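You operate a simulated robot arm through the tools that you are given. There is no shell and no other tool. Be economical: measure what you need, move in short steps, check, and stop when the job is done.

Carry out the task below with a simulated two-armed robot. There is one attempt and no reset: what you move stays moved.

Task
Jog the carriage to mark 30 by its buttons, clamp it and set the air to 6.5 bar.
Fine: leave the other rolls and controls as they are.

It is judged by the outcome, as a careful person would: the job done as asked, and still so three seconds after it is handed in. It fails if anything else is knocked over, pushed out of place, dropped, spilled or broken.

Robot
Two 7-joint arms with fingered hands on one trunk, on a base that drives. Base frame: it is fixed to the floor where the robot stands at the start and does not move with it; the origin is under the middle of the robot, x ahead of it, y to its left, z up. Readings come in m, rad, newtons and seconds.
The left shoulder is at the start at [0.03, 0.12, 0.963], the right one opposite. With the tool pointing down near the work surface each hand reaches from about 0.18 to 0.5 m from the robot's upright axis, wherever it stands, measured 20 degrees to its own side. Places, roughly: black disc [0.3, -0.5, 0.6]; black roll [-1, 2.5, 1.25]; brake lever [0.2, -0.6, 0.4]; brown roll [0, 2.25, 1.25]; channel dial [0.4, -0.1, 0.8]; clamp lever [0.4, 0.1, 0.5]; grey roll [-0.5, 2.25, 1.25]; grip lever [0.4, -0.2, 0.9]; valve lever [0.6, 0.4, 0.7]; white roll [-0.75, 2.25, 0.5]; winder knob [0.3, -0.1, 0.6]; zero button [0.5, 0.2, 0.8]. Payload 4 kg a hand.
The TCP of each hand is the grasp point between the finger pads, 0.019 m short of the fingertips. In the tool frame z runs along the fingers and y along their closing line. The gripper opens to 0.12 m. The gripper's body begins 0.053 m behind the TCP. The gripper is a hand of 3 fingers: y runs from the thumb to the fingers, the wrist lies at [0, 0, -0.219] in the tool frame, and closing takes about 1.5 s.
Orientation is told as [roll, pitch, yaw] about the base's x, y, z axes, in that order, counted from this pose: with the fingers straight down and closing along the base's y, the tool's x points along the base's -x, its y along +y and its z along -z.

Tools
- The arms move only by the tool drive_tool. It takes "left_rows", "right_rows" or both (then of equal length, played together; a hand with none holds still); each is one flat list of numbers, 6 for each row, row after row: the shift along the tool's x, y, z in units of 25 mm (1.0 is 25 mm), then the turn, a rotation vector about the tool's x, y, z in units of 6 degrees (1.0 is 6 degrees). In form: [x, y, z, rx, ry, rz, x, y, z, rx, ry, rz, ...]. A call has 1 to 10 rows; each row shifts and turns the commanded pose from where the row before left it, along the tool's axes as they then stand. "left_gripper" and "right_gripper" are, for a hand that has rows, the gripper command, from -1 (fully open) to 1 (shut), values between in proportion, set as the call begins (left out, the last holds). A call with a number of a shift or a turn outside -1 to 1 is refused whole. Each row takes 0.2 s and may step no farther than 0.05 m and 0.15 rad from the row before; otherwise, or with a gripper value out of range, the whole call is refused. A pose out of reach is approached as far as the arm can. The call stops where the force on the tool passes 60 N (or 10 N more than at its start, if that is more) or the arm is blocked; 0.2 s more then pass. The fingers move at their own pace (about 0.072 m/s each) and stop on an object; they squeeze with about 30 N. The grip force told is the motor's: it shows also when the fingers shut on nothing. Time passes only in rows, and 0.2 s behind the last, so rows that do not move let the fingers close. It gives the time, the measured TCP pose, the force on the tool (base axes), the opening and the grip force at its end, in the units of the frame above (readings bear some noise), with the torque about the TCP (base axes, N m) and any sound that the robot's microphone picked up.
- Cameras (640 x 400 px; columns grow to the right, rows downward): "scene" is now at [0.0519, -0.0111, 1.5037]; the picture's right is [-0.15, -0.99, 0.00], its down [-0.81, 0.13, -0.57] and it looks along [0.56, -0.09, -0.82] (base axes); focal length 252 px, centre (320, 200). "left" rides on the left gripper at [-0.066, -0.004, -0.079] in its tool frame; the picture's right is [0.05, -1.00, 0.00], its down [0.76, 0.04, -0.64] and it looks along [0.64, 0.03, 0.77] (tool axes); focal length 251 px, centre (320, 200). "right" rides on the right gripper at [0.066, -0.004, -0.079] in its tool frame; the picture's right is [0.05, 1.00, 0.00], its down [-0.76, 0.04, -0.64] and it looks along [-0.64, 0.03, 0.77] (tool axes); focal length 251 px, centre (320, 200). There is no depth. A picture from a camera that has moved, and an enlarged one, comes with that camera's place and axes in the base frame and with its lens.
- get_image(camera): a new picture of that camera. It takes no simulated time.
- raise_lower(by): slides the trunk up (or, below 0, down) by that many m; the arms and the scene camera ride with it, the base frame stays. It gives what a move gives, with no picture.
- roll_base(legs): drives the robot by 1 to 6 legs, each [ahead, turn to the left] in m and rad, along the robot's own axes; the way and the turn of a leg run together, so that a leg with both is an arc; at most 1.5 m and 3.142 rad a leg. The arms and the cameras ride along, it lands a little off, and it stops where it bumps. It gives what a move gives.
- set_grasp(shape, hand): the hand has 3 fingers and takes this shape, open, in about a second: jaw (thumb against the fingers, like two jaws); tri (thumb and two fingers); tip (a fingertip pinch); poke (one finger out to press); point (the index stretched); flat (the hand flat); cup (the hand cupped); fist (a fist). The gripper value then closes the fingers along that shape, each until it touches; the sizes above hold for jaw. It gives what a move gives, with no picture.
- aim_head(pan, tilt): turns the head with the scene camera to pan (to the left, within 2.094 rad either way) and tilt (down, from -0.506 to 1.204), counted from straight ahead of the robot. It gives what a move gives.
- enlarge(camera, box): a new picture of the part [left, top, right, bottom] of that camera's present view, enlarged. It takes no simulated time.
- sign_off(): hands the job in; it is judged then, once.

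Work in short steps. Places have to be worked out from the pictures, the camera data and where the tool is seen: move nearer, look again, correct. Check each grasp and each placing, and mend what went wrong. You have 120 turns and 100 pictures in all, those below and enlarged ones among them. Open the grippers and draw the arms clear of the work before you hand the job in, unless the task says otherwise; then end with one line.

The tools are called after ">>>" as name(argument=value, ...) on one line, values as JSON. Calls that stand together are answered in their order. drive_tool: Moves the arms, as the interface text tells. Its arguments: {"type":"object","properties":{"left_rows":{"type":"array","items":{"type":"number"}},"left_gripper":{"type":"number"},"right_rows":{"type":"array","items":{"type":"number"}},"right_gripper":{"type":"number"}},"required":[]} The other tools are called the same way: raise_lower (by) slides the trunk up or down; set_grasp (shape, hand) gives the hand a shape; roll_base (legs) drives the base; aim_head (pan, tilt) turns the head that bears the scene camera; get_image (camera) takes a picture; enlarge (camera, box) takes an enlarged picture of a part of a camera's view; sign_off () hands the job in.

At the start:

```text
t: 0.0
left_ee_pos: [0.2632, 0.4059, 0.9271]
left_orientation: [0.0, -0.001, -0.001]
left_contact_force: [-0.8, 0.3, 0.1]
left_wrist_torque: [0.03, 0.01, -0.01]
left_grip_width: 0.1198
left_gripper_force: 0.0
left_shape: jaw
right_ee_pos: [0.3087, 0.0078, 0.9301]
right_orientation: [0.0, 0.001, 0.003]
right_contact_force: [0.4, 0.4, 1.5]
right_wrist_torque: [0.01, 0.01, -0.01]
right_grip_width: 0.1199
right_gripper_force: 0.1
right_shape: jaw
trunk travel left (down, up): [-0.175, 0.365]
robot x, y, heading: [0.0009, 0.001, 0.002]
head pan, tilt: [-0.155, 0.967]
```

scene: 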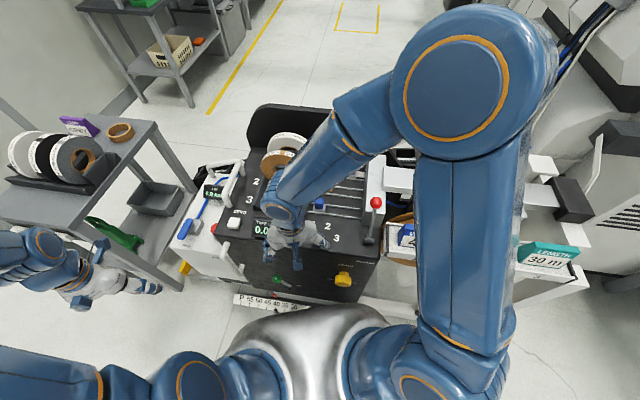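
right: 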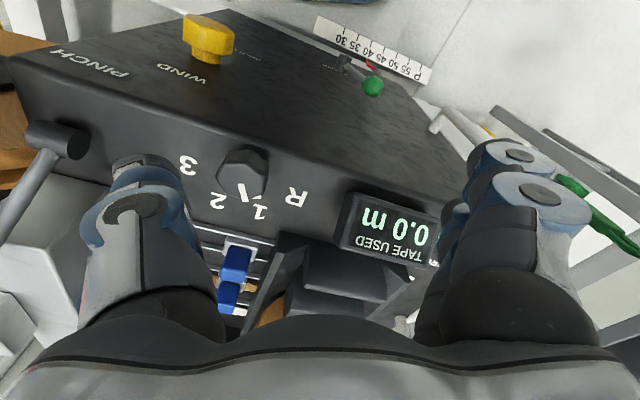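
left: 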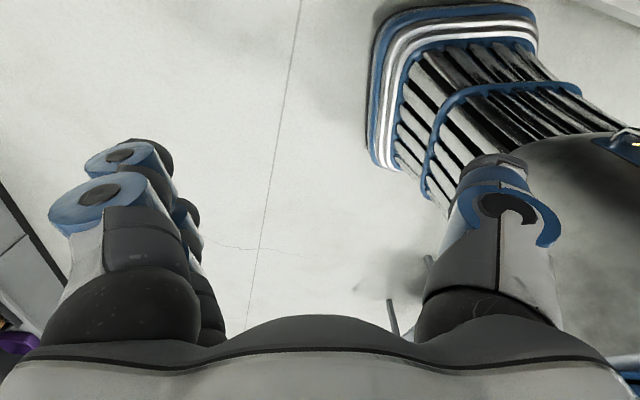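

The right arm hides much of the machine. I'll take a closer look at parts of the scene before moving.

>>> enlarge(camera="scene", box=[160, 140, 400, 320])

>>> enlarge(camera="right", box=[280, 0, 480, 125])

```text
2.22 times, centred on (280, 230) of scene
camera zoom: at [0.0519, -0.0111, 1.5037], right [-0.15, -0.99, 0.0], down [-0.81, 0.13, -0.57], along [0.56, -0.09, -0.82], focal length 559 px, centre (409, 133)
```

zoom: 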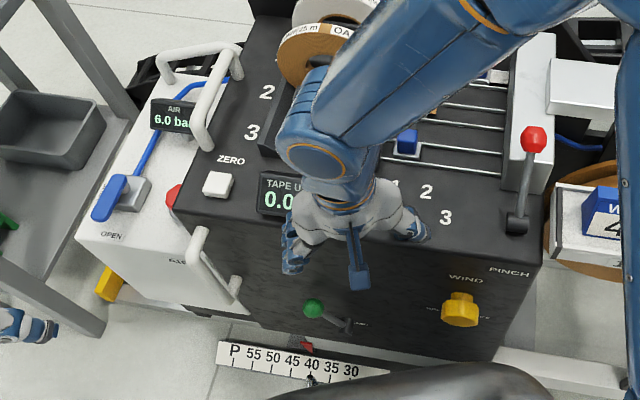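

```text
3.20 times, centred on (380, 62) of right
camera zoom: at [0.2421, 0.0044, 1.0084], right [-0.05, 1.0, 0.0], down [0.76, 0.04, 0.64], along [0.64, 0.03, -0.77], focal length 805 px, centre (128, 640)
```

zoom: 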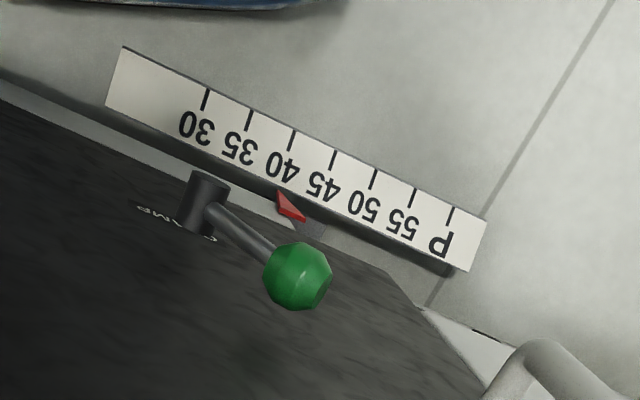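

The buttons aren't visible yet; the pointer seems near 43 on the scale. I'll back the robot up 0.4 m for a clear view of the machine's front.

>>> roll_base(legs=[[-0.4, 0]])

>>> aim_head(pan=0.1, tilt=0.75)

>>> get_image(camera="scene")

```text
t: 2.5
left_ee_pos: [-0.1404, 0.4054, 0.9273]
left_orientation: [0.0, -0.001, 0.001]
left_contact_force: [-0.1, -0.2, 0.1]
left_wrist_torque: [0.01, -0.05, 0.0]
left_grip_width: 0.12
left_gripper_force: 0.1
left_shape: jaw
right_ee_pos: [-0.0937, 0.0088, 0.9311]
right_orientation: [-0.001, -0.001, 0.0]
right_contact_force: [0.6, -0.6, -0.1]
right_wrist_torque: [-0.01, 0.01, 0.01]
right_grip_width: 0.1197
right_gripper_force: 0.0
right_shape: jaw
trunk travel left (down, up): [-0.175, 0.365]
robot x, y, heading: [-0.4041, -0.0042, -0.001]
head pan, tilt: [-0.155, 0.967]
```

```text
t: 3.3
left_ee_pos: [-0.1403, 0.4061, 0.9265]
left_orientation: [0.001, 0.001, 0.0]
left_contact_force: [-0.8, 0.5, 0.0]
left_wrist_torque: [0.01, -0.01, 0.01]
left_grip_width: 0.1203
left_gripper_force: 0.1
left_shape: jaw
right_ee_pos: [-0.0932, 0.0095, 0.9279]
right_orientation: [0.0, 0.001, 0.0]
right_contact_force: [0.3, 0.1, 0.2]
right_wrist_torque: [0.0, 0.03, -0.01]
right_grip_width: 0.1199
right_gripper_force: 0.1
right_shape: jaw
trunk travel left (down, up): [-0.175, 0.365]
robot x, y, heading: [-0.4029, 0.0025, -0.001]
head pan, tilt: [0.099, 0.75]
```

```text
94 pictures are left
camera scene: at [-0.3393, 0.0081, 1.5205], right [0.1, -1.0, 0.0], down [-0.68, -0.07, -0.73], along [0.73, 0.07, -0.68], focal length 252 px, centre (320, 200)
```

scene: 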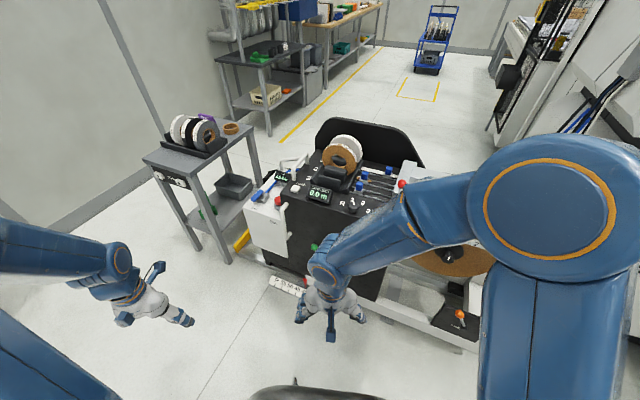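

The right arm still covers the front panel. I'll move the right hand rightward (tool −y) and look again.

>>> drive_tool(right_rows=[0, -1, 0, 0, 0, 0, 0, -1, 0, 0, 0, 0, 0, -1, 0, 0, 0, 0, 0, -1, 0, 0, 0, 0, 0, -1, 0, 0, 0, 0, 0, -1, 0, 0, 0, 0, 0, -1, 0, 0, 0, 0, 0, -1, 0, 0, 0, 0, 0, -1, 0, 0, 0, 0, 0, -1, 0, 0, 0, 0])

>>> enlarge(camera="scene", box=[220, 110, 500, 340])

```text
t: 5.5
left_ee_pos: [-0.1397, 0.4055, 0.9274]
left_orientation: [0.0, -0.001, 0.0]
left_contact_force: [0.0, 0.1, 0.1]
left_wrist_torque: [0.0, 0.03, 0.01]
left_grip_width: 0.1199
left_gripper_force: 0.1
left_shape: jaw
right_ee_pos: [-0.0933, -0.2409, 0.93]
right_orientation: [0.0, -0.001, 0.002]
right_contact_force: [0.1, 1.2, 0.1]
right_wrist_torque: [-0.04, 0.02, 0.0]
right_grip_width: 0.1197
right_gripper_force: 0.0
right_shape: jaw
trunk travel left (down, up): [-0.175, 0.365]
robot x, y, heading: [-0.4026, -0.0014, -0.0]
head pan, tilt: [0.099, 0.75]
```

```text
1.74 times, centred on (360, 225) of scene
camera zoom: at [-0.3394, 0.0076, 1.5205], right [0.1, -1.0, 0.0], down [-0.68, -0.07, -0.73], along [0.73, 0.07, -0.68], focal length 437 px, centre (250, 156)
```

zoom: 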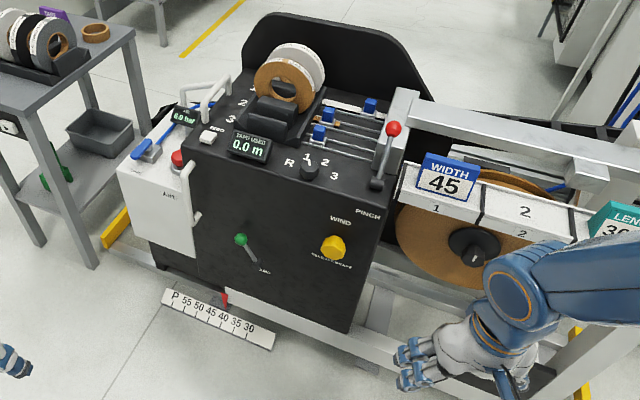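

Now the front is in view. I'll zoom on the air box and on the panel/right side to find jog buttons.

>>> enlarge(camera="scene", box=[230, 150, 350, 225])

>>> enlarge(camera="scene", box=[280, 220, 440, 320])

>>> enlarge(camera="scene", box=[380, 150, 620, 300])

```text
5.33 times, centred on (290, 188) of scene
camera zoom: at [-0.3394, 0.0076, 1.5205], right [0.1, -1.0, 0.0], down [-0.68, -0.07, -0.73], along [0.73, 0.07, -0.68], focal length 1341 px, centre (480, 267)
```

zoom: 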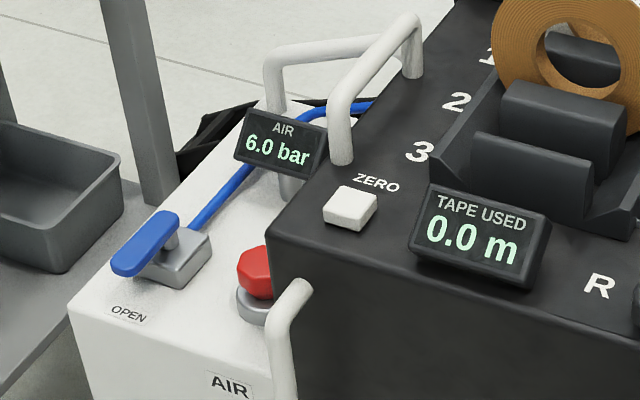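

```text
4.00 times, centred on (360, 270) of scene
camera zoom: at [-0.3394, 0.0076, 1.5205], right [0.1, -1.0, 0.0], down [-0.68, -0.07, -0.73], along [0.73, 0.07, -0.68], focal length 1006 px, centre (160, -80)
```

zoom: 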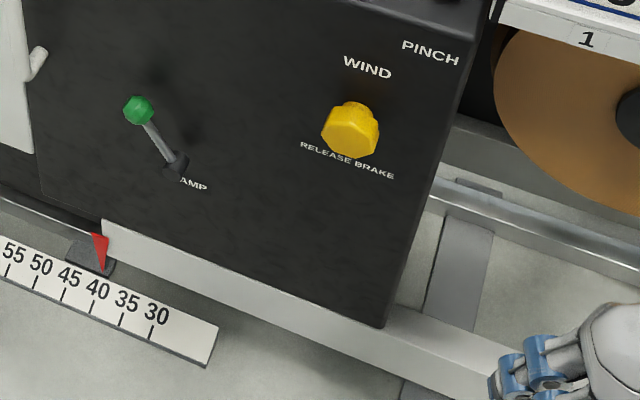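

```text
2.67 times, centred on (500, 225) of scene
camera zoom: at [-0.3394, 0.0076, 1.5205], right [0.1, -1.0, 0.0], down [-0.68, -0.07, -0.73], along [0.73, 0.07, -0.68], focal length 671 px, centre (-160, 133)
```

zoom: 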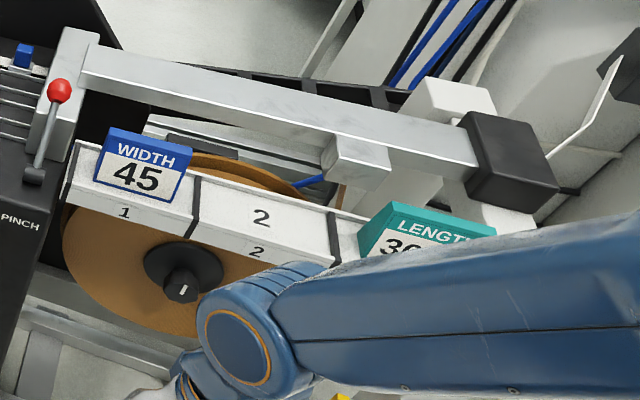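

Pointer reads about 40. I'll zoom on the air box front and on the far right area for the jog buttons.

>>> enlarge(camera="scene", box=[230, 190, 310, 270])

>>> enlarge(camera="scene", box=[330, 150, 430, 220])

>>> get_image(camera="right")

```text
5.00 times, centred on (270, 230) of scene
camera zoom: at [-0.3394, 0.0076, 1.5205], right [0.1, -1.0, 0.0], down [-0.68, -0.07, -0.73], along [0.73, 0.07, -0.68], focal length 1258 px, centre (570, 50)
```

zoom: 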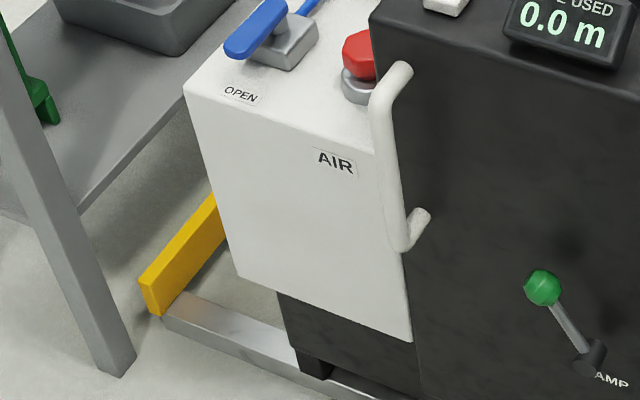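

```text
5.71 times, centred on (380, 185) of scene
camera zoom: at [-0.3394, 0.0076, 1.5205], right [0.1, -1.0, 0.0], down [-0.68, -0.07, -0.73], along [0.73, 0.07, -0.68], focal length 1437 px, centre (-23, 286)
```

zoom: 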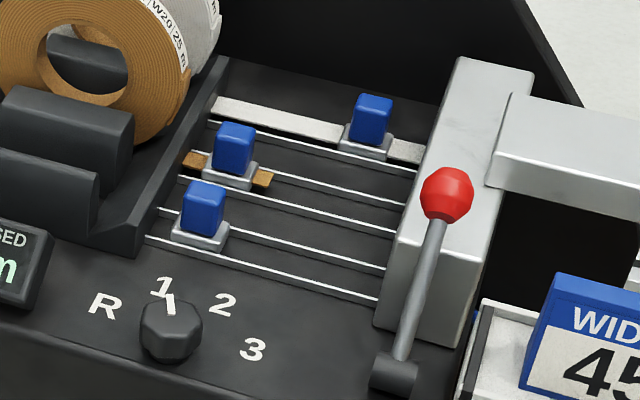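

```text
87 pictures are left
camera right: at [-0.161, -0.2464, 1.0089], right [-0.06, 1.0, 0.0], down [0.76, 0.04, 0.64], along [0.64, 0.04, -0.77], focal length 251 px, centre (320, 200)
```

right: 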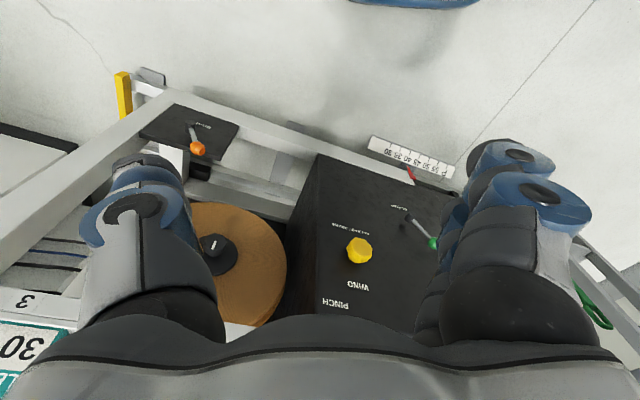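

No jog buttons yet. I'll sweep the head to the right and look at the rest of the machine.

>>> aim_head(pan=-0.7, tilt=0.6)

>>> get_image(camera="scene")

>>> get_image(camera="left")

```text
t: 6.6
left_ee_pos: [-0.1385, 0.4052, 0.9275]
left_orientation: [0.002, 0.001, 0.001]
left_contact_force: [-0.2, -0.3, 0.6]
left_wrist_torque: [0.0, -0.01, -0.02]
left_grip_width: 0.12
left_gripper_force: 0.0
left_shape: jaw
right_ee_pos: [-0.0924, -0.2415, 0.9296]
right_orientation: [0.001, 0.0, 0.0]
right_contact_force: [0.5, -0.8, -0.5]
right_wrist_torque: [0.02, 0.01, -0.01]
right_grip_width: 0.1199
right_gripper_force: 0.1
right_shape: jaw
trunk travel left (down, up): [-0.175, 0.365]
robot x, y, heading: [-0.404, 0.0031, -0.001]
head pan, tilt: [-0.7, 0.6]
```

```text
86 pictures are left
camera scene: at [-0.3541, -0.057, 1.5334], right [-0.64, -0.77, 0.0], down [-0.43, 0.36, -0.82], along [0.63, -0.53, -0.57], focal length 252 px, centre (320, 200)
```

scene: 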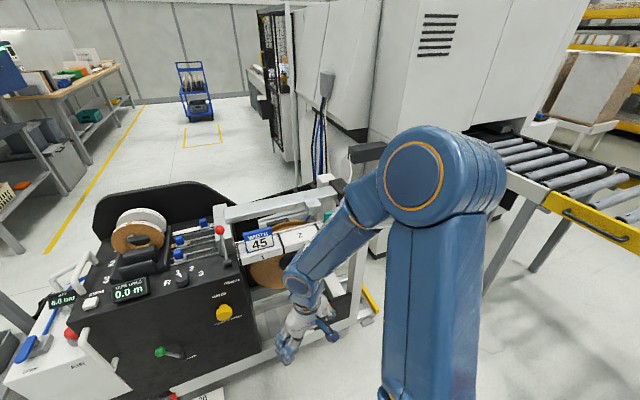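

```text
85 pictures are left
camera left: at [-0.0736, 0.4014, 1.0051], right [-0.05, -1.0, 0.0], down [-0.76, 0.04, 0.64], along [-0.64, 0.04, -0.77], focal length 251 px, centre (320, 200)
```

left: 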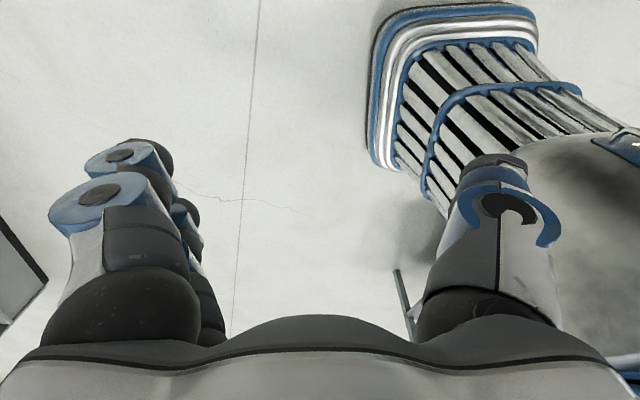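

Jog buttons may be on the carriage's left face. I'll drive to the left and look at it from there.

>>> roll_base(legs=[[0, 1.4], [0.55, 0], [0, -1.9]])

>>> aim_head(pan=0.0, tilt=0.7)

>>> get_image(camera="scene")

```text
t: 8.9
left_ee_pos: [-0.4551, 0.478, 0.9253]
left_orientation: [-0.001, 0.002, 0.684]
left_contact_force: [-0.6, 0.9, -0.2]
left_wrist_torque: [-0.05, -0.02, -0.01]
left_grip_width: 0.1199
left_gripper_force: 0.1
left_shape: jaw
right_ee_pos: [-0.0095, 0.0054, 0.929]
right_orientation: [-0.002, 0.003, 0.681]
right_contact_force: [0.2, 0.1, 0.2]
right_wrist_torque: [-0.01, 0.0, 0.0]
right_grip_width: 0.1201
right_gripper_force: 0.0
right_shape: jaw
trunk travel left (down, up): [-0.175, 0.365]
robot x, y, heading: [-0.3848, -0.0332, 0.69]
head pan, tilt: [-0.7, 0.6]
stopped in leg 1: the robot was blocked; the commanded pose is now the measured one
```

```text
t: 9.9
left_ee_pos: [-0.455, 0.4756, 0.927]
left_orientation: [0.0, -0.002, 0.684]
left_contact_force: [0.2, 0.5, 0.0]
left_wrist_torque: [0.03, 0.0, 0.0]
left_grip_width: 0.12
left_gripper_force: 0.1
left_shape: jaw
right_ee_pos: [-0.01, 0.004, 0.9307]
right_orientation: [-0.001, 0.003, 0.679]
right_contact_force: [0.3, 0.5, -0.6]
right_wrist_torque: [0.0, -0.01, -0.01]
right_grip_width: 0.1202
right_gripper_force: 0.2
right_shape: jaw
trunk travel left (down, up): [-0.175, 0.365]
robot x, y, heading: [-0.3839, -0.03, 0.688]
head pan, tilt: [0.0, 0.7]
```

```text
84 pictures are left
camera scene: at [-0.3319, 0.0094, 1.5248], right [0.63, -0.77, 0.0], down [-0.5, -0.41, -0.76], along [0.59, 0.49, -0.64], focal length 252 px, centre (320, 200)
```

scene: 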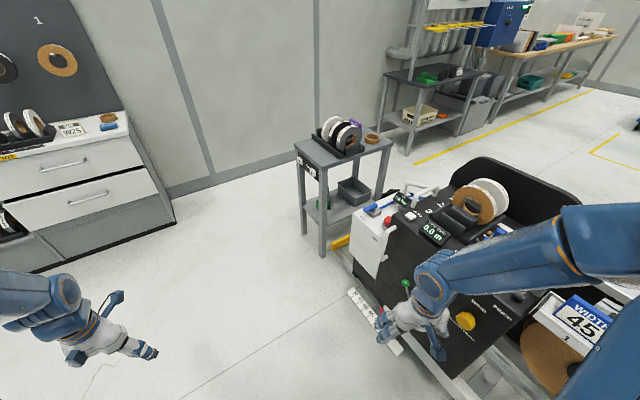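

The turn was blocked, perhaps by something behind. I'll look back to both sides to see.

>>> aim_head(pan=2.05, tilt=0.7)

>>> get_image(camera="scene")

>>> aim_head(pan=-1.5, tilt=0.7)

>>> get_image(camera="scene")

```text
t: 11.9
left_ee_pos: [-0.4552, 0.4756, 0.9271]
left_orientation: [0.0, 0.0, 0.687]
left_contact_force: [0.3, 1.0, 0.0]
left_wrist_torque: [0.01, 0.0, 0.0]
left_grip_width: 0.12
left_gripper_force: 0.0
left_shape: jaw
right_ee_pos: [-0.0109, 0.0044, 0.9294]
right_orientation: [-0.002, 0.0, 0.682]
right_contact_force: [-0.6, -0.7, -0.2]
right_wrist_torque: [-0.02, 0.02, 0.01]
right_grip_width: 0.12
right_gripper_force: 0.1
right_shape: jaw
trunk travel left (down, up): [-0.175, 0.365]
robot x, y, heading: [-0.3844, -0.0306, 0.689]
head pan, tilt: [2.051, 0.7]
```

```text
83 pictures are left
camera scene: at [-0.4758, -0.0108, 1.5248], right [0.39, 0.92, 0.0], down [0.59, -0.25, -0.77], along [-0.7, 0.3, -0.64], focal length 252 px, centre (320, 200)
```

scene: 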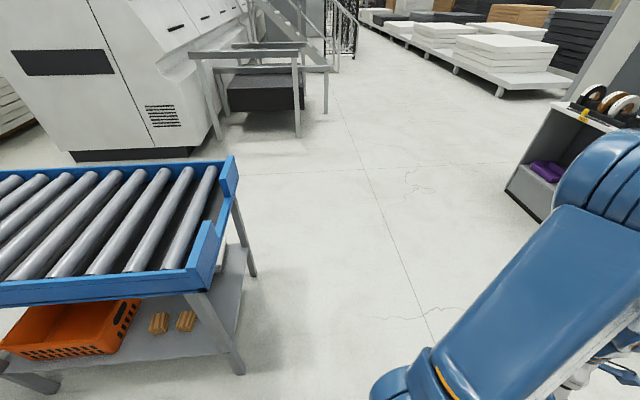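

```text
t: 14.9
left_ee_pos: [-0.4555, 0.4746, 0.9279]
left_orientation: [0.0, 0.0, 0.686]
left_contact_force: [0.0, 0.2, 0.9]
left_wrist_torque: [0.0, -0.02, -0.01]
left_grip_width: 0.1201
left_gripper_force: 0.1
left_shape: jaw
right_ee_pos: [-0.0104, 0.0024, 0.9291]
right_orientation: [-0.001, 0.003, 0.681]
right_contact_force: [0.3, -0.1, 0.4]
right_wrist_torque: [0.0, 0.04, 0.0]
right_grip_width: 0.12
right_gripper_force: 0.1
right_shape: jaw
trunk travel left (down, up): [-0.175, 0.365]
robot x, y, heading: [-0.3842, -0.0331, 0.691]
head pan, tilt: [-1.499, 0.7]
```

```text
82 pictures are left
camera scene: at [-0.3391, -0.1057, 1.5248], right [-0.72, -0.69, 0.0], down [-0.44, 0.47, -0.76], along [0.53, -0.55, -0.64], focal length 252 px, centre (320, 200)
```

scene: 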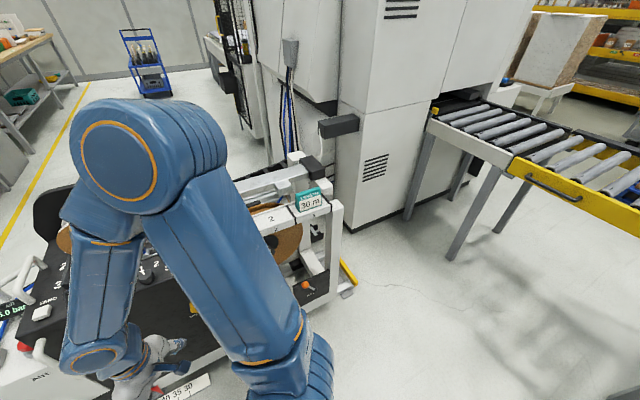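

A blue roller table stands right behind; the base corner touched it. I'll go forward a bit first, then left, then face the machine's left side.

>>> roll_base(legs=[[0.2, 0], [0, 0.7], [0.45, 0], [0, -1.8]])

>>> aim_head(pan=0.0, tilt=0.8)

>>> get_image(camera="scene")

```text
t: 18.3
left_ee_pos: [-0.5987, 0.4531, 0.9258]
left_orientation: [-0.003, 0.002, 1.353]
left_contact_force: [0.0, 0.2, 0.6]
left_wrist_torque: [-0.06, 0.02, 0.03]
left_grip_width: 0.1202
left_gripper_force: 0.1
left_shape: jaw
right_ee_pos: [0.043, 0.3589, 0.9302]
right_orientation: [-0.004, 0.002, 1.353]
right_contact_force: [-1.3, 0.7, -0.8]
right_wrist_torque: [0.04, -0.02, -0.02]
right_grip_width: 0.1198
right_gripper_force: 0.2
right_shape: jaw
trunk travel left (down, up): [-0.175, 0.365]
robot x, y, heading: [-0.1892, 0.0878, 1.357]
head pan, tilt: [-1.499, 0.7]
stopped in leg 2: the robot was blocked; the commanded pose is now the measured one
```

```text
t: 19.9
left_ee_pos: [-0.597, 0.4518, 0.9263]
left_orientation: [0.002, -0.001, 1.352]
left_contact_force: [0.6, 0.1, 0.4]
left_wrist_torque: [0.0, -0.02, -0.01]
left_grip_width: 0.1199
left_gripper_force: 0.0
left_shape: jaw
right_ee_pos: [0.045, 0.3571, 0.93]
right_orientation: [-0.002, 0.0, 1.352]
right_contact_force: [-0.1, -0.2, 0.1]
right_wrist_torque: [0.0, 0.01, 0.0]
right_grip_width: 0.1201
right_gripper_force: 0.0
right_shape: jaw
trunk travel left (down, up): [-0.175, 0.365]
robot x, y, heading: [-0.1908, 0.0897, 1.352]
head pan, tilt: [0.0, 0.799]
```

```text
81 pictures are left
camera scene: at [-0.1772, 0.1494, 1.5165], right [0.98, -0.21, 0.0], down [-0.15, -0.7, -0.7], along [0.15, 0.68, -0.72], focal length 252 px, centre (320, 200)
```

scene: 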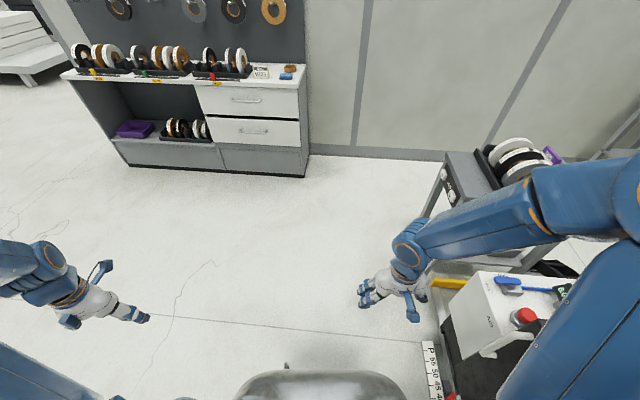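

Nearly the full turn was made but it was blocked again; I need to know whether the right elbow touches the machine. Look right.

>>> aim_head(pan=-1.4, tilt=0.9)

>>> get_image(camera="scene")

>>> aim_head(pan=2.09, tilt=0.9)

>>> get_image(camera="scene")

```text
t: 21.5
left_ee_pos: [-0.5974, 0.452, 0.9282]
left_orientation: [0.0, 0.001, 1.349]
left_contact_force: [0.0, -0.1, -0.1]
left_wrist_torque: [-0.02, 0.01, 0.0]
left_grip_width: 0.1201
left_gripper_force: 0.0
left_shape: jaw
right_ee_pos: [0.0453, 0.3586, 0.9297]
right_orientation: [-0.003, 0.001, 1.355]
right_contact_force: [0.6, -0.1, 0.2]
right_wrist_torque: [-0.01, 0.01, -0.03]
right_grip_width: 0.12
right_gripper_force: 0.1
right_shape: jaw
trunk travel left (down, up): [-0.175, 0.365]
robot x, y, heading: [-0.1896, 0.0893, 1.356]
head pan, tilt: [-1.4, 0.901]
```

```text
80 pictures are left
camera scene: at [-0.119, 0.0673, 1.5086], right [-0.04, -1.0, 0.0], down [-0.78, 0.03, -0.62], along [0.62, -0.03, -0.78], focal length 252 px, centre (320, 200)
```

scene: 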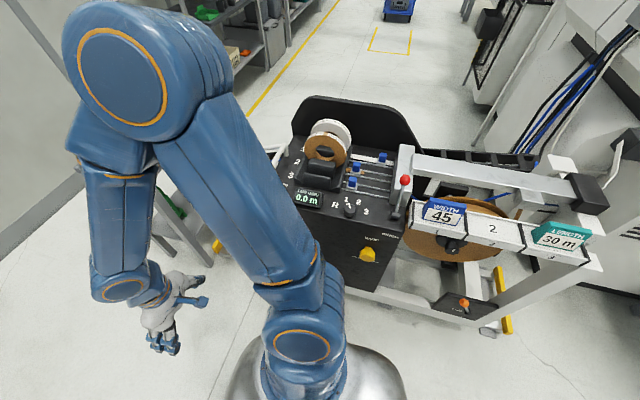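

```text
t: 24.4
left_ee_pos: [-0.5975, 0.4526, 0.9274]
left_orientation: [-0.001, 0.001, 1.352]
left_contact_force: [-0.2, -0.1, 0.4]
left_wrist_torque: [0.02, 0.0, -0.01]
left_grip_width: 0.1197
left_gripper_force: 0.0
left_shape: jaw
right_ee_pos: [0.0455, 0.3576, 0.9289]
right_orientation: [-0.001, 0.0, 1.353]
right_contact_force: [0.2, -0.2, 0.4]
right_wrist_torque: [0.0, 0.03, 0.06]
right_grip_width: 0.1202
right_gripper_force: 0.1
right_shape: jaw
trunk travel left (down, up): [-0.175, 0.365]
robot x, y, heading: [-0.1925, 0.0898, 1.351]
head pan, tilt: [2.089, 0.901]
```

```text
79 pictures are left
camera scene: at [-0.2666, 0.0481, 1.5086], right [-0.3, 0.95, 0.0], down [0.75, 0.23, -0.62], along [-0.59, -0.19, -0.78], focal length 252 px, centre (320, 200)
```

scene: 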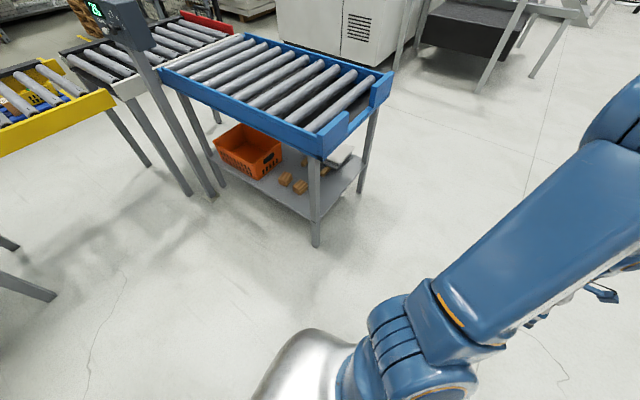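

Nothing visibly touches, the elbow rides high above the machine. I'll try ahead 0.2 cautiously with a slight left arc.

>>> roll_base(legs=[[0.2, 0.15]])

```text
t: 26.0
left_ee_pos: [-0.6172, 0.5873, 0.9269]
left_orientation: [0.0, 0.003, 1.5]
left_contact_force: [-0.6, 0.0, -0.8]
left_wrist_torque: [0.0, -0.02, -0.02]
left_grip_width: 0.1201
left_gripper_force: 0.0
left_shape: jaw
right_ee_pos: [0.0306, 0.5889, 0.9299]
right_orientation: [-0.001, 0.002, 1.499]
right_contact_force: [0.1, 0.1, -0.2]
right_wrist_torque: [-0.02, -0.05, -0.02]
right_grip_width: 0.12
right_gripper_force: 0.0
right_shape: jaw
trunk travel left (down, up): [-0.175, 0.365]
robot x, y, heading: [-0.1537, 0.2878, 1.5]
head pan, tilt: [2.089, 0.901]
```

That worked. Continue ahead and turn to face the machine's left side.

>>> roll_base(legs=[[0.3, 0.1], [0, -1.0], [0, -0.9]])

>>> aim_head(pan=0.0, tilt=0.7)

>>> get_image(camera="scene")

```text
t: 30.0
left_ee_pos: [-0.3186, 1.1094, 0.9289]
left_orientation: [0.002, 0.001, 0.803]
left_contact_force: [-0.8, -0.5, 0.0]
left_wrist_torque: [0.03, 0.06, 0.03]
left_grip_width: 0.1202
left_gripper_force: 0.1
left_shape: jaw
right_ee_pos: [0.1793, 0.6959, 0.9286]
right_orientation: [0.001, 0.003, 0.8]
right_contact_force: [0.3, -0.3, -0.1]
right_wrist_torque: [0.02, 0.03, -0.02]
right_grip_width: 0.1203
right_gripper_force: 0.1
right_shape: jaw
trunk travel left (down, up): [-0.175, 0.365]
robot x, y, heading: [-0.1804, 0.612, 0.818]
head pan, tilt: [2.089, 0.901]
stopped in leg 2: the robot was blocked; the commanded pose is now the measured one
```

```text
t: 32.0
left_ee_pos: [-0.3208, 1.1115, 0.9269]
left_orientation: [0.0, 0.001, 0.803]
left_contact_force: [-0.1, -0.4, 0.3]
left_wrist_torque: [0.01, 0.02, 0.04]
left_grip_width: 0.1198
left_gripper_force: 0.1
left_shape: jaw
right_ee_pos: [0.179, 0.6967, 0.9299]
right_orientation: [-0.003, 0.0, 0.801]
right_contact_force: [-0.2, -0.3, 0.5]
right_wrist_torque: [0.0, -0.01, -0.01]
right_grip_width: 0.12
right_gripper_force: 0.0
right_shape: jaw
trunk travel left (down, up): [-0.175, 0.365]
robot x, y, heading: [-0.1827, 0.6087, 0.823]
head pan, tilt: [0.0, 0.7]
```

```text
78 pictures are left
camera scene: at [-0.1388, 0.6571, 1.5248], right [0.73, -0.68, 0.0], down [-0.44, -0.47, -0.76], along [0.52, 0.56, -0.64], focal length 252 px, centre (320, 200)
```

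scene: 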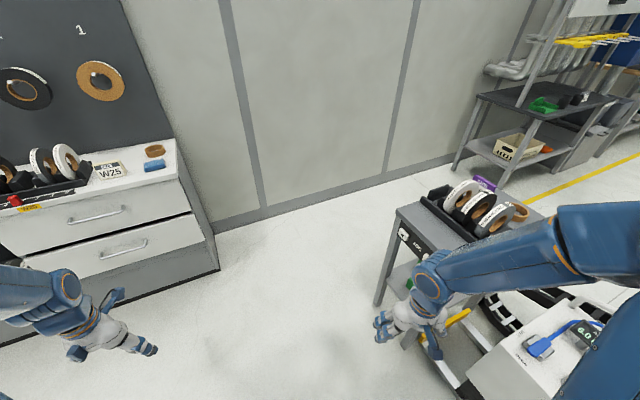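

Turns seem to trip at about 0.7 rad, apparently not at contact. I'll use smaller turns.

>>> roll_base(legs=[[0, -0.5], [0, -0.5]])

>>> get_image(camera="scene")

```text
t: 34.4
left_ee_pos: [-0.0204, 1.1047, 0.9266]
left_orientation: [0.003, 0.002, 0.225]
left_contact_force: [-0.3, 0.8, 0.7]
left_wrist_torque: [0.01, 0.01, 0.03]
left_grip_width: 0.1201
left_gripper_force: 0.0
left_shape: jaw
right_ee_pos: [0.1684, 0.483, 0.9288]
right_orientation: [0.002, 0.004, 0.221]
right_contact_force: [-0.1, -0.7, 0.5]
right_wrist_torque: [0.01, 0.01, -0.02]
right_grip_width: 0.12
right_gripper_force: 0.1
right_shape: jaw
trunk travel left (down, up): [-0.175, 0.365]
robot x, y, heading: [-0.1902, 0.6418, 0.237]
head pan, tilt: [0.0, 0.7]
stopped in leg 2: the robot was blocked; the commanded pose is now the measured one
```

```text
77 pictures are left
camera scene: at [-0.1265, 0.6541, 1.5248], right [0.24, -0.97, 0.0], down [-0.63, -0.15, -0.76], along [0.74, 0.18, -0.64], focal length 252 px, centre (320, 200)
```

scene: 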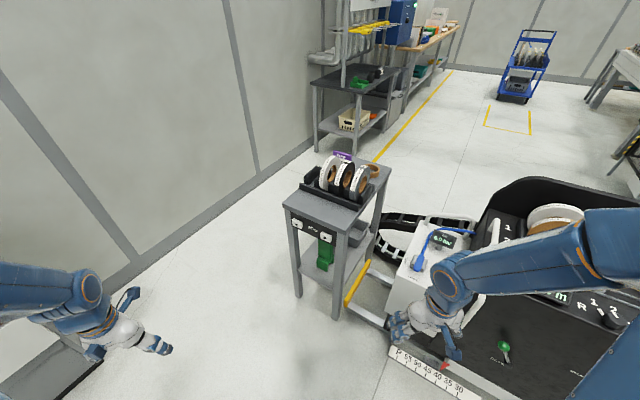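

The small bench has a front panel with white buttons. Zoom there.

>>> enlarge(camera="scene", box=[270, 180, 400, 280])

>>> enlarge(camera="scene", box=[360, 200, 520, 320])

```text
4.00 times, centred on (335, 230) of scene
camera zoom: at [-0.1265, 0.6541, 1.5248], right [0.24, -0.97, 0.0], down [-0.63, -0.15, -0.76], along [0.74, 0.18, -0.64], focal length 1006 px, centre (260, 80)
```

zoom: 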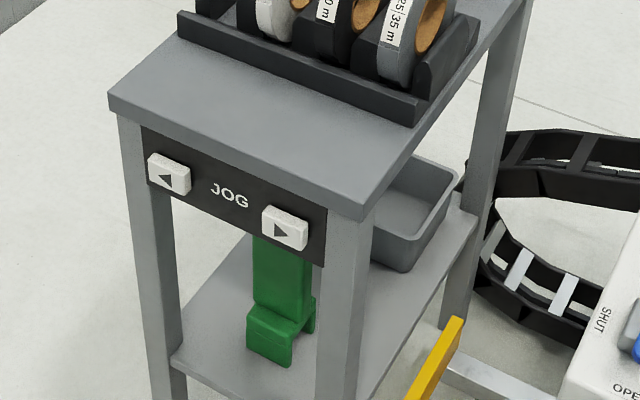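

```text
3.33 times, centred on (440, 260) of scene
camera zoom: at [-0.1265, 0.6541, 1.5248], right [0.24, -0.97, 0.0], down [-0.63, -0.15, -0.76], along [0.74, 0.18, -0.64], focal length 838 px, centre (-80, 0)
```

zoom: 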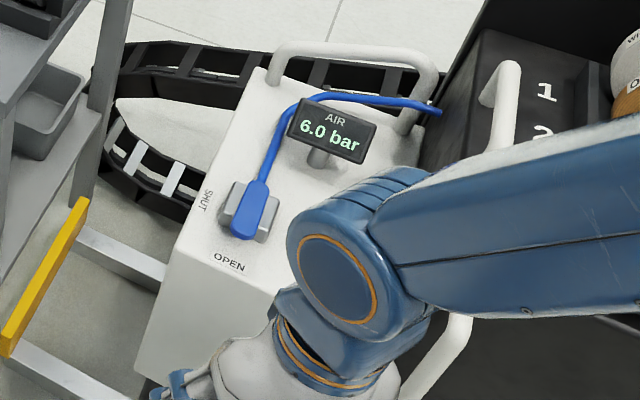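

Found JOG ◄ ► buttons on the bench's front, ► at about (0.60,0.80,0.68). Before jogging I need to know the clamp lever's state; zoom at it.

>>> enlarge(camera="scene", box=[370, 300, 600, 400])

>>> get_image(camera="right")

```text
2.78 times, centred on (485, 350) of scene
camera zoom: at [-0.1265, 0.6541, 1.5248], right [0.24, -0.97, 0.0], down [-0.63, -0.15, -0.76], along [0.74, 0.18, -0.64], focal length 700 px, centre (-139, -217)
```

zoom: 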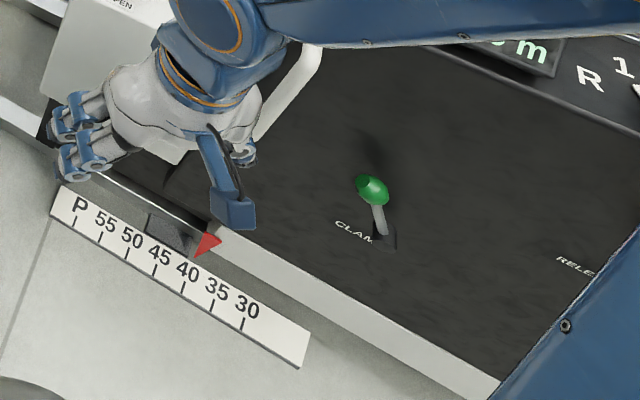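

```text
73 pictures are left
camera right: at [0.1033, 0.4633, 1.0081], right [-0.27, 0.96, 0.0], down [0.74, 0.21, 0.64], along [0.62, 0.17, -0.77], focal length 251 px, centre (320, 200)
```

right: 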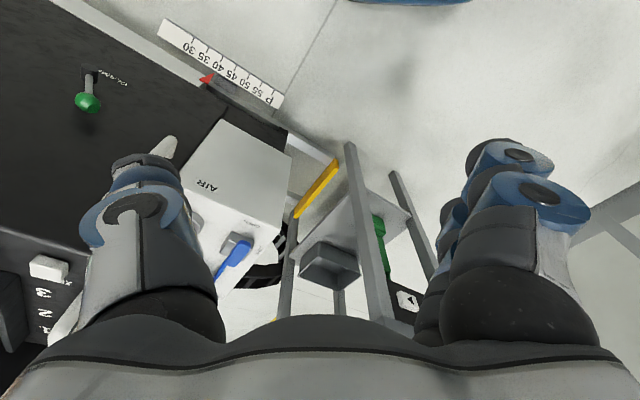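

Jog ► should carry the pointer from ~40 toward 30. I'll turn to face the bench squarely (heading ≈ −0.28), close in 0.2 m and set the left hand to poke.

>>> roll_base(legs=[[0, -0.26], [0, -0.26], [0.15, 0]])

>>> set_grasp(hand="left", shape="poke")

>>> get_image(camera="scene")

```text
t: 36.9
left_ee_pos: [0.1963, 0.951, 0.927]
left_orientation: [0.001, 0.004, -0.307]
left_contact_force: [-0.2, -0.8, -0.1]
left_wrist_torque: [0.04, 0.01, -0.01]
left_grip_width: 0.1202
left_gripper_force: 0.0
left_shape: jaw
right_ee_pos: [0.046, 0.3208, 0.9294]
right_orientation: [0.001, 0.004, -0.313]
right_contact_force: [0.4, -1.2, -0.5]
right_wrist_torque: [0.03, 0.05, -0.05]
right_grip_width: 0.1198
right_gripper_force: 0.0
right_shape: jaw
trunk travel left (down, up): [-0.175, 0.365]
robot x, y, heading: [-0.1782, 0.6686, -0.295]
head pan, tilt: [0.0, 0.7]
stopped in leg 3: the robot was blocked; the commanded pose is now the measured one
```

```text
t: 37.8
left_ee_pos: [0.1963, 0.9528, 0.928]
left_orientation: [0.001, 0.002, -0.308]
left_contact_force: [-0.6, 0.1, 0.7]
left_wrist_torque: [-0.01, 0.04, 0.01]
left_grip_width: 0.0
left_gripper_force: 0.0
left_shape: poke
right_ee_pos: [0.0452, 0.3218, 0.93]
right_orientation: [-0.001, 0.002, -0.311]
right_contact_force: [-0.2, 0.7, 0.3]
right_wrist_torque: [-0.01, -0.01, 0.03]
right_grip_width: 0.1198
right_gripper_force: 0.0
right_shape: jaw
trunk travel left (down, up): [-0.175, 0.365]
robot x, y, heading: [-0.1795, 0.6683, -0.296]
head pan, tilt: [0.0, 0.7]
```

```text
72 pictures are left
camera scene: at [-0.1133, 0.6488, 1.5248], right [-0.29, -0.96, 0.0], down [-0.62, 0.19, -0.76], along [0.73, -0.22, -0.64], focal length 252 px, centre (320, 200)
```

scene: 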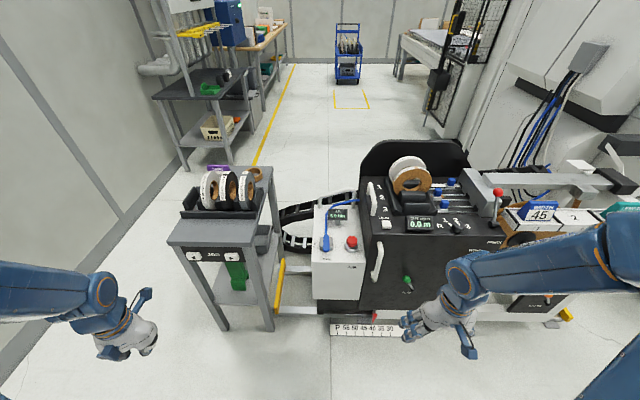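

Great view now. The drive stopped oddly with nothing in front; I'll retry ahead alone.

>>> roll_base(legs=[[0.15, 0]])

>>> get_image(camera="scene")

```text
t: 39.1
left_ee_pos: [0.3426, 0.9088, 0.9264]
left_orientation: [0.001, 0.004, -0.31]
left_contact_force: [0.7, 0.2, 0.7]
left_wrist_torque: [0.07, -0.02, 0.01]
left_grip_width: 0.0001
left_gripper_force: 0.0
left_shape: poke
right_ee_pos: [0.1917, 0.2769, 0.9284]
right_orientation: [-0.003, 0.003, -0.312]
right_contact_force: [1.0, 0.5, 0.2]
right_wrist_torque: [0.04, 0.03, -0.01]
right_grip_width: 0.12
right_gripper_force: 0.0
right_shape: jaw
trunk travel left (down, up): [-0.175, 0.365]
robot x, y, heading: [-0.0318, 0.6229, -0.295]
head pan, tilt: [0.0, 0.7]
```

```text
71 pictures are left
camera scene: at [0.034, 0.6041, 1.5246], right [-0.29, -0.96, 0.0], down [-0.62, 0.19, -0.76], along [0.73, -0.22, -0.65], focal length 252 px, centre (320, 200)
```

scene: 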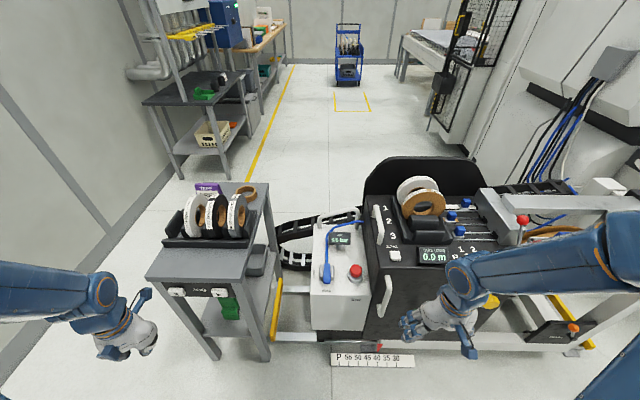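

Camera views triangulate ► to about (0.58, 0.81, 0.70). I'll zoom on the buttons and the air box top / clamp for details.

>>> enlarge(camera="scene", box=[140, 260, 260, 335])

>>> enlarge(camera="scene", box=[310, 220, 470, 380])

```text
5.33 times, centred on (200, 298) of scene
camera zoom: at [0.034, 0.6041, 1.5246], right [-0.29, -0.96, 0.0], down [-0.62, 0.19, -0.76], along [0.73, -0.22, -0.65], focal length 1341 px, centre (960, -320)
```

zoom: 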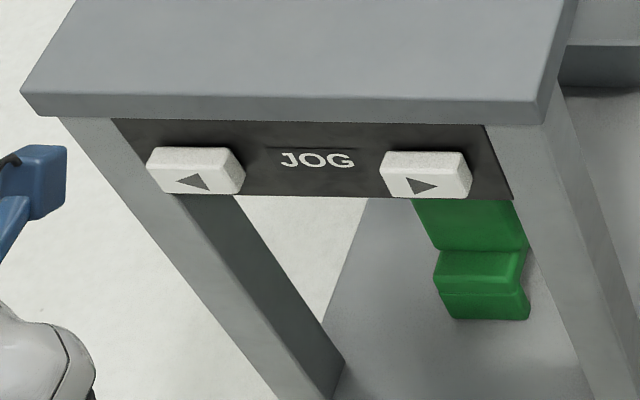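

```text
2.50 times, centred on (390, 300) of scene
camera zoom: at [0.034, 0.6041, 1.5246], right [-0.29, -0.96, 0.0], down [-0.62, 0.19, -0.76], along [0.73, -0.22, -0.65], focal length 629 px, centre (145, -50)
```

zoom: 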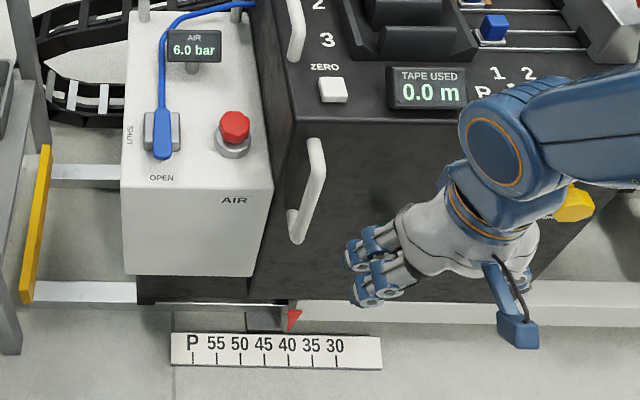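

Now turn the left hand to point forward (−90° about tool y), in place, 10 rows then 5.

>>> drive_tool(left_rows=[0, 0, 0, 0, -1, 0, 0, 0, 0, 0, -1, 0, 0, 0, 0, 0, -1, 0, 0, 0, 0, 0, -1, 0, 0, 0, 0, 0, -1, 0, 0, 0, 0, 0, -1, 0, 0, 0, 0, 0, -1, 0, 0, 0, 0, 0, -1, 0, 0, 0, 0, 0, -1, 0, 0, 0, 0, 0, -1, 0])

>>> drive_tool(left_rows=[0, 0, 0, 0, -1, 0, 0, 0, 0, 0, -1, 0, 0, 0, 0, 0, -1, 0, 0, 0, 0, 0, -1, 0, 0, 0, 0, 0, -1, 0])

>>> get_image(camera="scene")

>>> get_image(camera="left")

```text
t: 41.4
left_ee_pos: [0.3593, 0.9175, 0.9192]
left_orientation: [-0.06, -0.864, -0.285]
left_contact_force: [-0.7, -0.2, 0.0]
left_wrist_torque: [0.01, 0.02, 0.0]
left_grip_width: 0.0
left_gripper_force: 0.1
left_shape: poke
left hand out of reach, approached as far as the arm can: row 4, 5, 6, 7, 8, 9, 10
right_ee_pos: [0.1892, 0.2778, 0.9302]
right_orientation: [-0.002, 0.002, -0.314]
right_contact_force: [-0.6, 0.1, -0.1]
right_wrist_torque: [0.01, 0.0, 0.01]
right_grip_width: 0.1199
right_gripper_force: 0.0
right_shape: jaw
trunk travel left (down, up): [-0.175, 0.365]
robot x, y, heading: [-0.0297, 0.6254, -0.293]
head pan, tilt: [0.0, 0.7]
```

```text
t: 42.5
left_ee_pos: [0.3609, 0.9181, 0.9188]
left_orientation: [-0.203, -1.384, -0.127]
left_contact_force: [-0.1, -0.8, 0.4]
left_wrist_torque: [-0.02, -0.02, 0.02]
left_grip_width: 0.0001
left_gripper_force: 0.1
left_shape: poke
right_ee_pos: [0.1904, 0.2778, 0.9303]
right_orientation: [-0.002, 0.004, -0.312]
right_contact_force: [-0.3, 0.3, 0.4]
right_wrist_torque: [0.02, 0.0, -0.02]
right_grip_width: 0.1203
right_gripper_force: 0.1
right_shape: jaw
trunk travel left (down, up): [-0.175, 0.365]
robot x, y, heading: [-0.0307, 0.6223, -0.294]
head pan, tilt: [0.0, 0.7]
```

```text
68 pictures are left
camera scene: at [0.0318, 0.6054, 1.5248], right [-0.29, -0.96, 0.0], down [-0.62, 0.19, -0.76], along [0.73, -0.22, -0.64], focal length 252 px, centre (320, 200)
```

scene: 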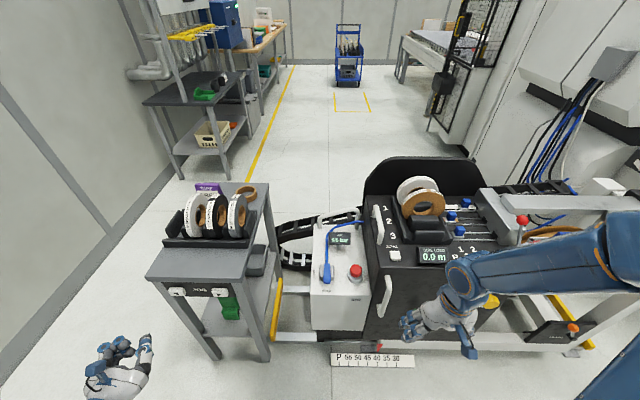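

```text
67 pictures are left
camera left: at [0.2974, 0.9373, 0.9974], right [-0.33, -0.94, -0.02], down [-0.72, 0.26, -0.64], along [0.6, -0.2, -0.77], focal length 251 px, centre (320, 200)
```

left: 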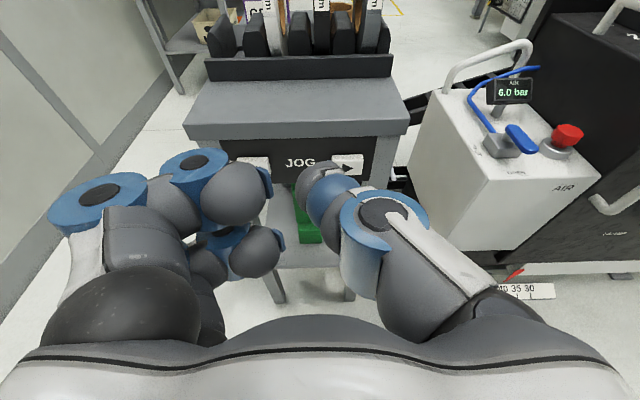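

The poking fingertip lies right on the tool axis. Lower the hand (tool +x is now down) by 0.2 m and recheck.

>>> drive_tool(left_rows=[1, 0, 0, 0, 0, 0, 1, 0, 0, 0, 0, 0, 1, 0, 0, 0, 0, 0, 1, 0, 0, 0, 0, 0, 1, 0, 0, 0, 0, 0, 1, 0, 0, 0, 0, 0, 1, 0, 0, 0, 0, 0, 1, 0, 0, 0, 0, 0])

>>> get_image(camera="left")

>>> enlarge(camera="scene", box=[100, 250, 260, 400])

```text
t: 44.4
left_ee_pos: [0.3229, 0.9231, 0.7221]
left_orientation: [-0.199, -1.382, -0.131]
left_contact_force: [0.5, 0.2, -0.2]
left_wrist_torque: [0.0, 0.01, -0.02]
left_grip_width: 0.0003
left_gripper_force: 0.0
left_shape: poke
right_ee_pos: [0.1893, 0.2791, 0.9294]
right_orientation: [-0.001, 0.0, -0.313]
right_contact_force: [-0.4, -0.3, 0.2]
right_wrist_torque: [-0.01, 0.01, 0.01]
right_grip_width: 0.12
right_gripper_force: 0.0
right_shape: jaw
trunk travel left (down, up): [-0.175, 0.365]
robot x, y, heading: [-0.0298, 0.623, -0.292]
head pan, tilt: [0.0, 0.7]
```

```text
66 pictures are left
camera left: at [0.2604, 0.9423, 0.8012], right [-0.33, -0.94, -0.02], down [-0.73, 0.27, -0.63], along [0.6, -0.2, -0.77], focal length 251 px, centre (320, 200)
```

left: 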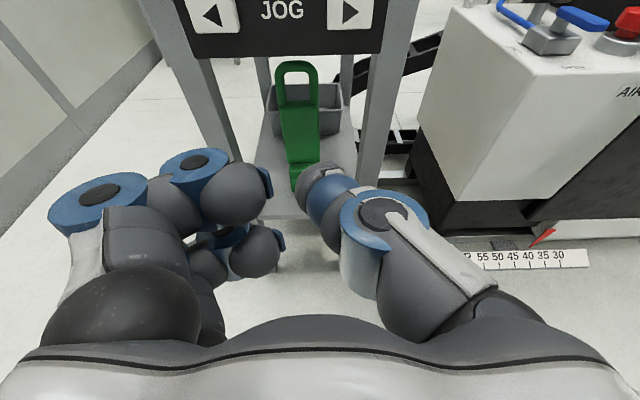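

```text
2.67 times, centred on (180, 325) of scene
camera zoom: at [0.0314, 0.6051, 1.5248], right [-0.29, -0.96, 0.0], down [-0.62, 0.19, -0.76], along [0.73, -0.22, -0.64], focal length 671 px, centre (693, -133)
```

zoom: 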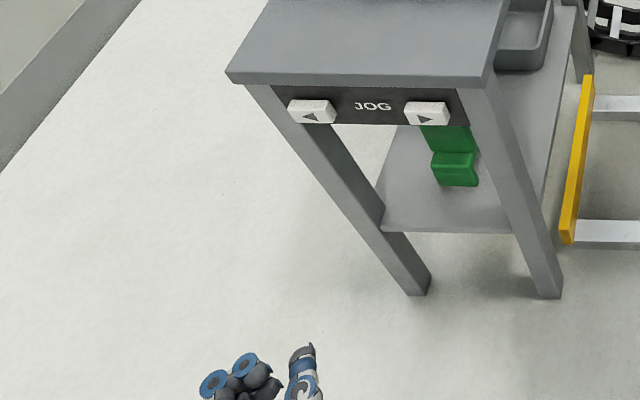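

Fused estimate for ►: (0.572, 0.803, 0.711). I'll level the finger by ~10°, then align sideways and advance half way.

>>> drive_tool(left_rows=[0, 0, 0, 0, -1, 0, 0, 0, 0, 0, -0.75, 0, 0.4, -0.8, 0.5, 0, 0, 0, 0, -0.8, 1, 0, 0, 0, 0, 0, 1, 0, 0, 0, 0, 0, 1, 0, 0, 0, 0, 0, 1, 0, 0, 0])

>>> get_image(camera="left")

```text
t: 46.0
left_ee_pos: [0.417, 0.847, 0.7137]
left_orientation: [-1.539, -1.536, 1.21]
left_contact_force: [-0.8, 0.2, -0.9]
left_wrist_torque: [0.0, -0.02, 0.01]
left_grip_width: 0.0
left_gripper_force: 0.0
left_shape: poke
right_ee_pos: [0.1899, 0.2769, 0.9301]
right_orientation: [0.0, 0.002, -0.313]
right_contact_force: [0.2, 0.0, -0.7]
right_wrist_torque: [-0.02, 0.01, -0.01]
right_grip_width: 0.12
right_gripper_force: 0.1
right_shape: jaw
trunk travel left (down, up): [-0.175, 0.365]
robot x, y, heading: [-0.0308, 0.6282, -0.294]
head pan, tilt: [0.0, 0.7]
```

```text
64 pictures are left
camera left: at [0.3417, 0.8703, 0.7794], right [-0.32, -0.95, -0.02], down [-0.61, 0.22, -0.76], along [0.73, -0.24, -0.64], focal length 251 px, centre (320, 200)
```

left: 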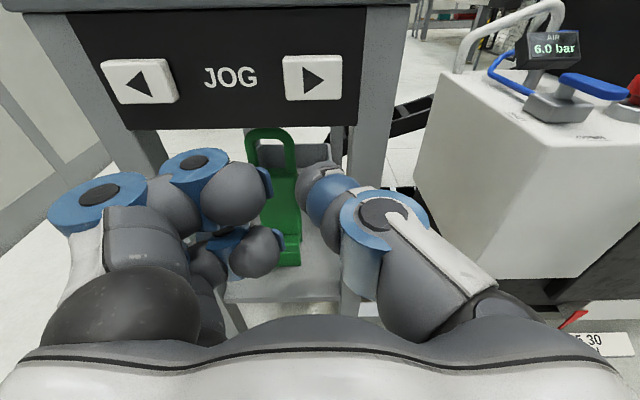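

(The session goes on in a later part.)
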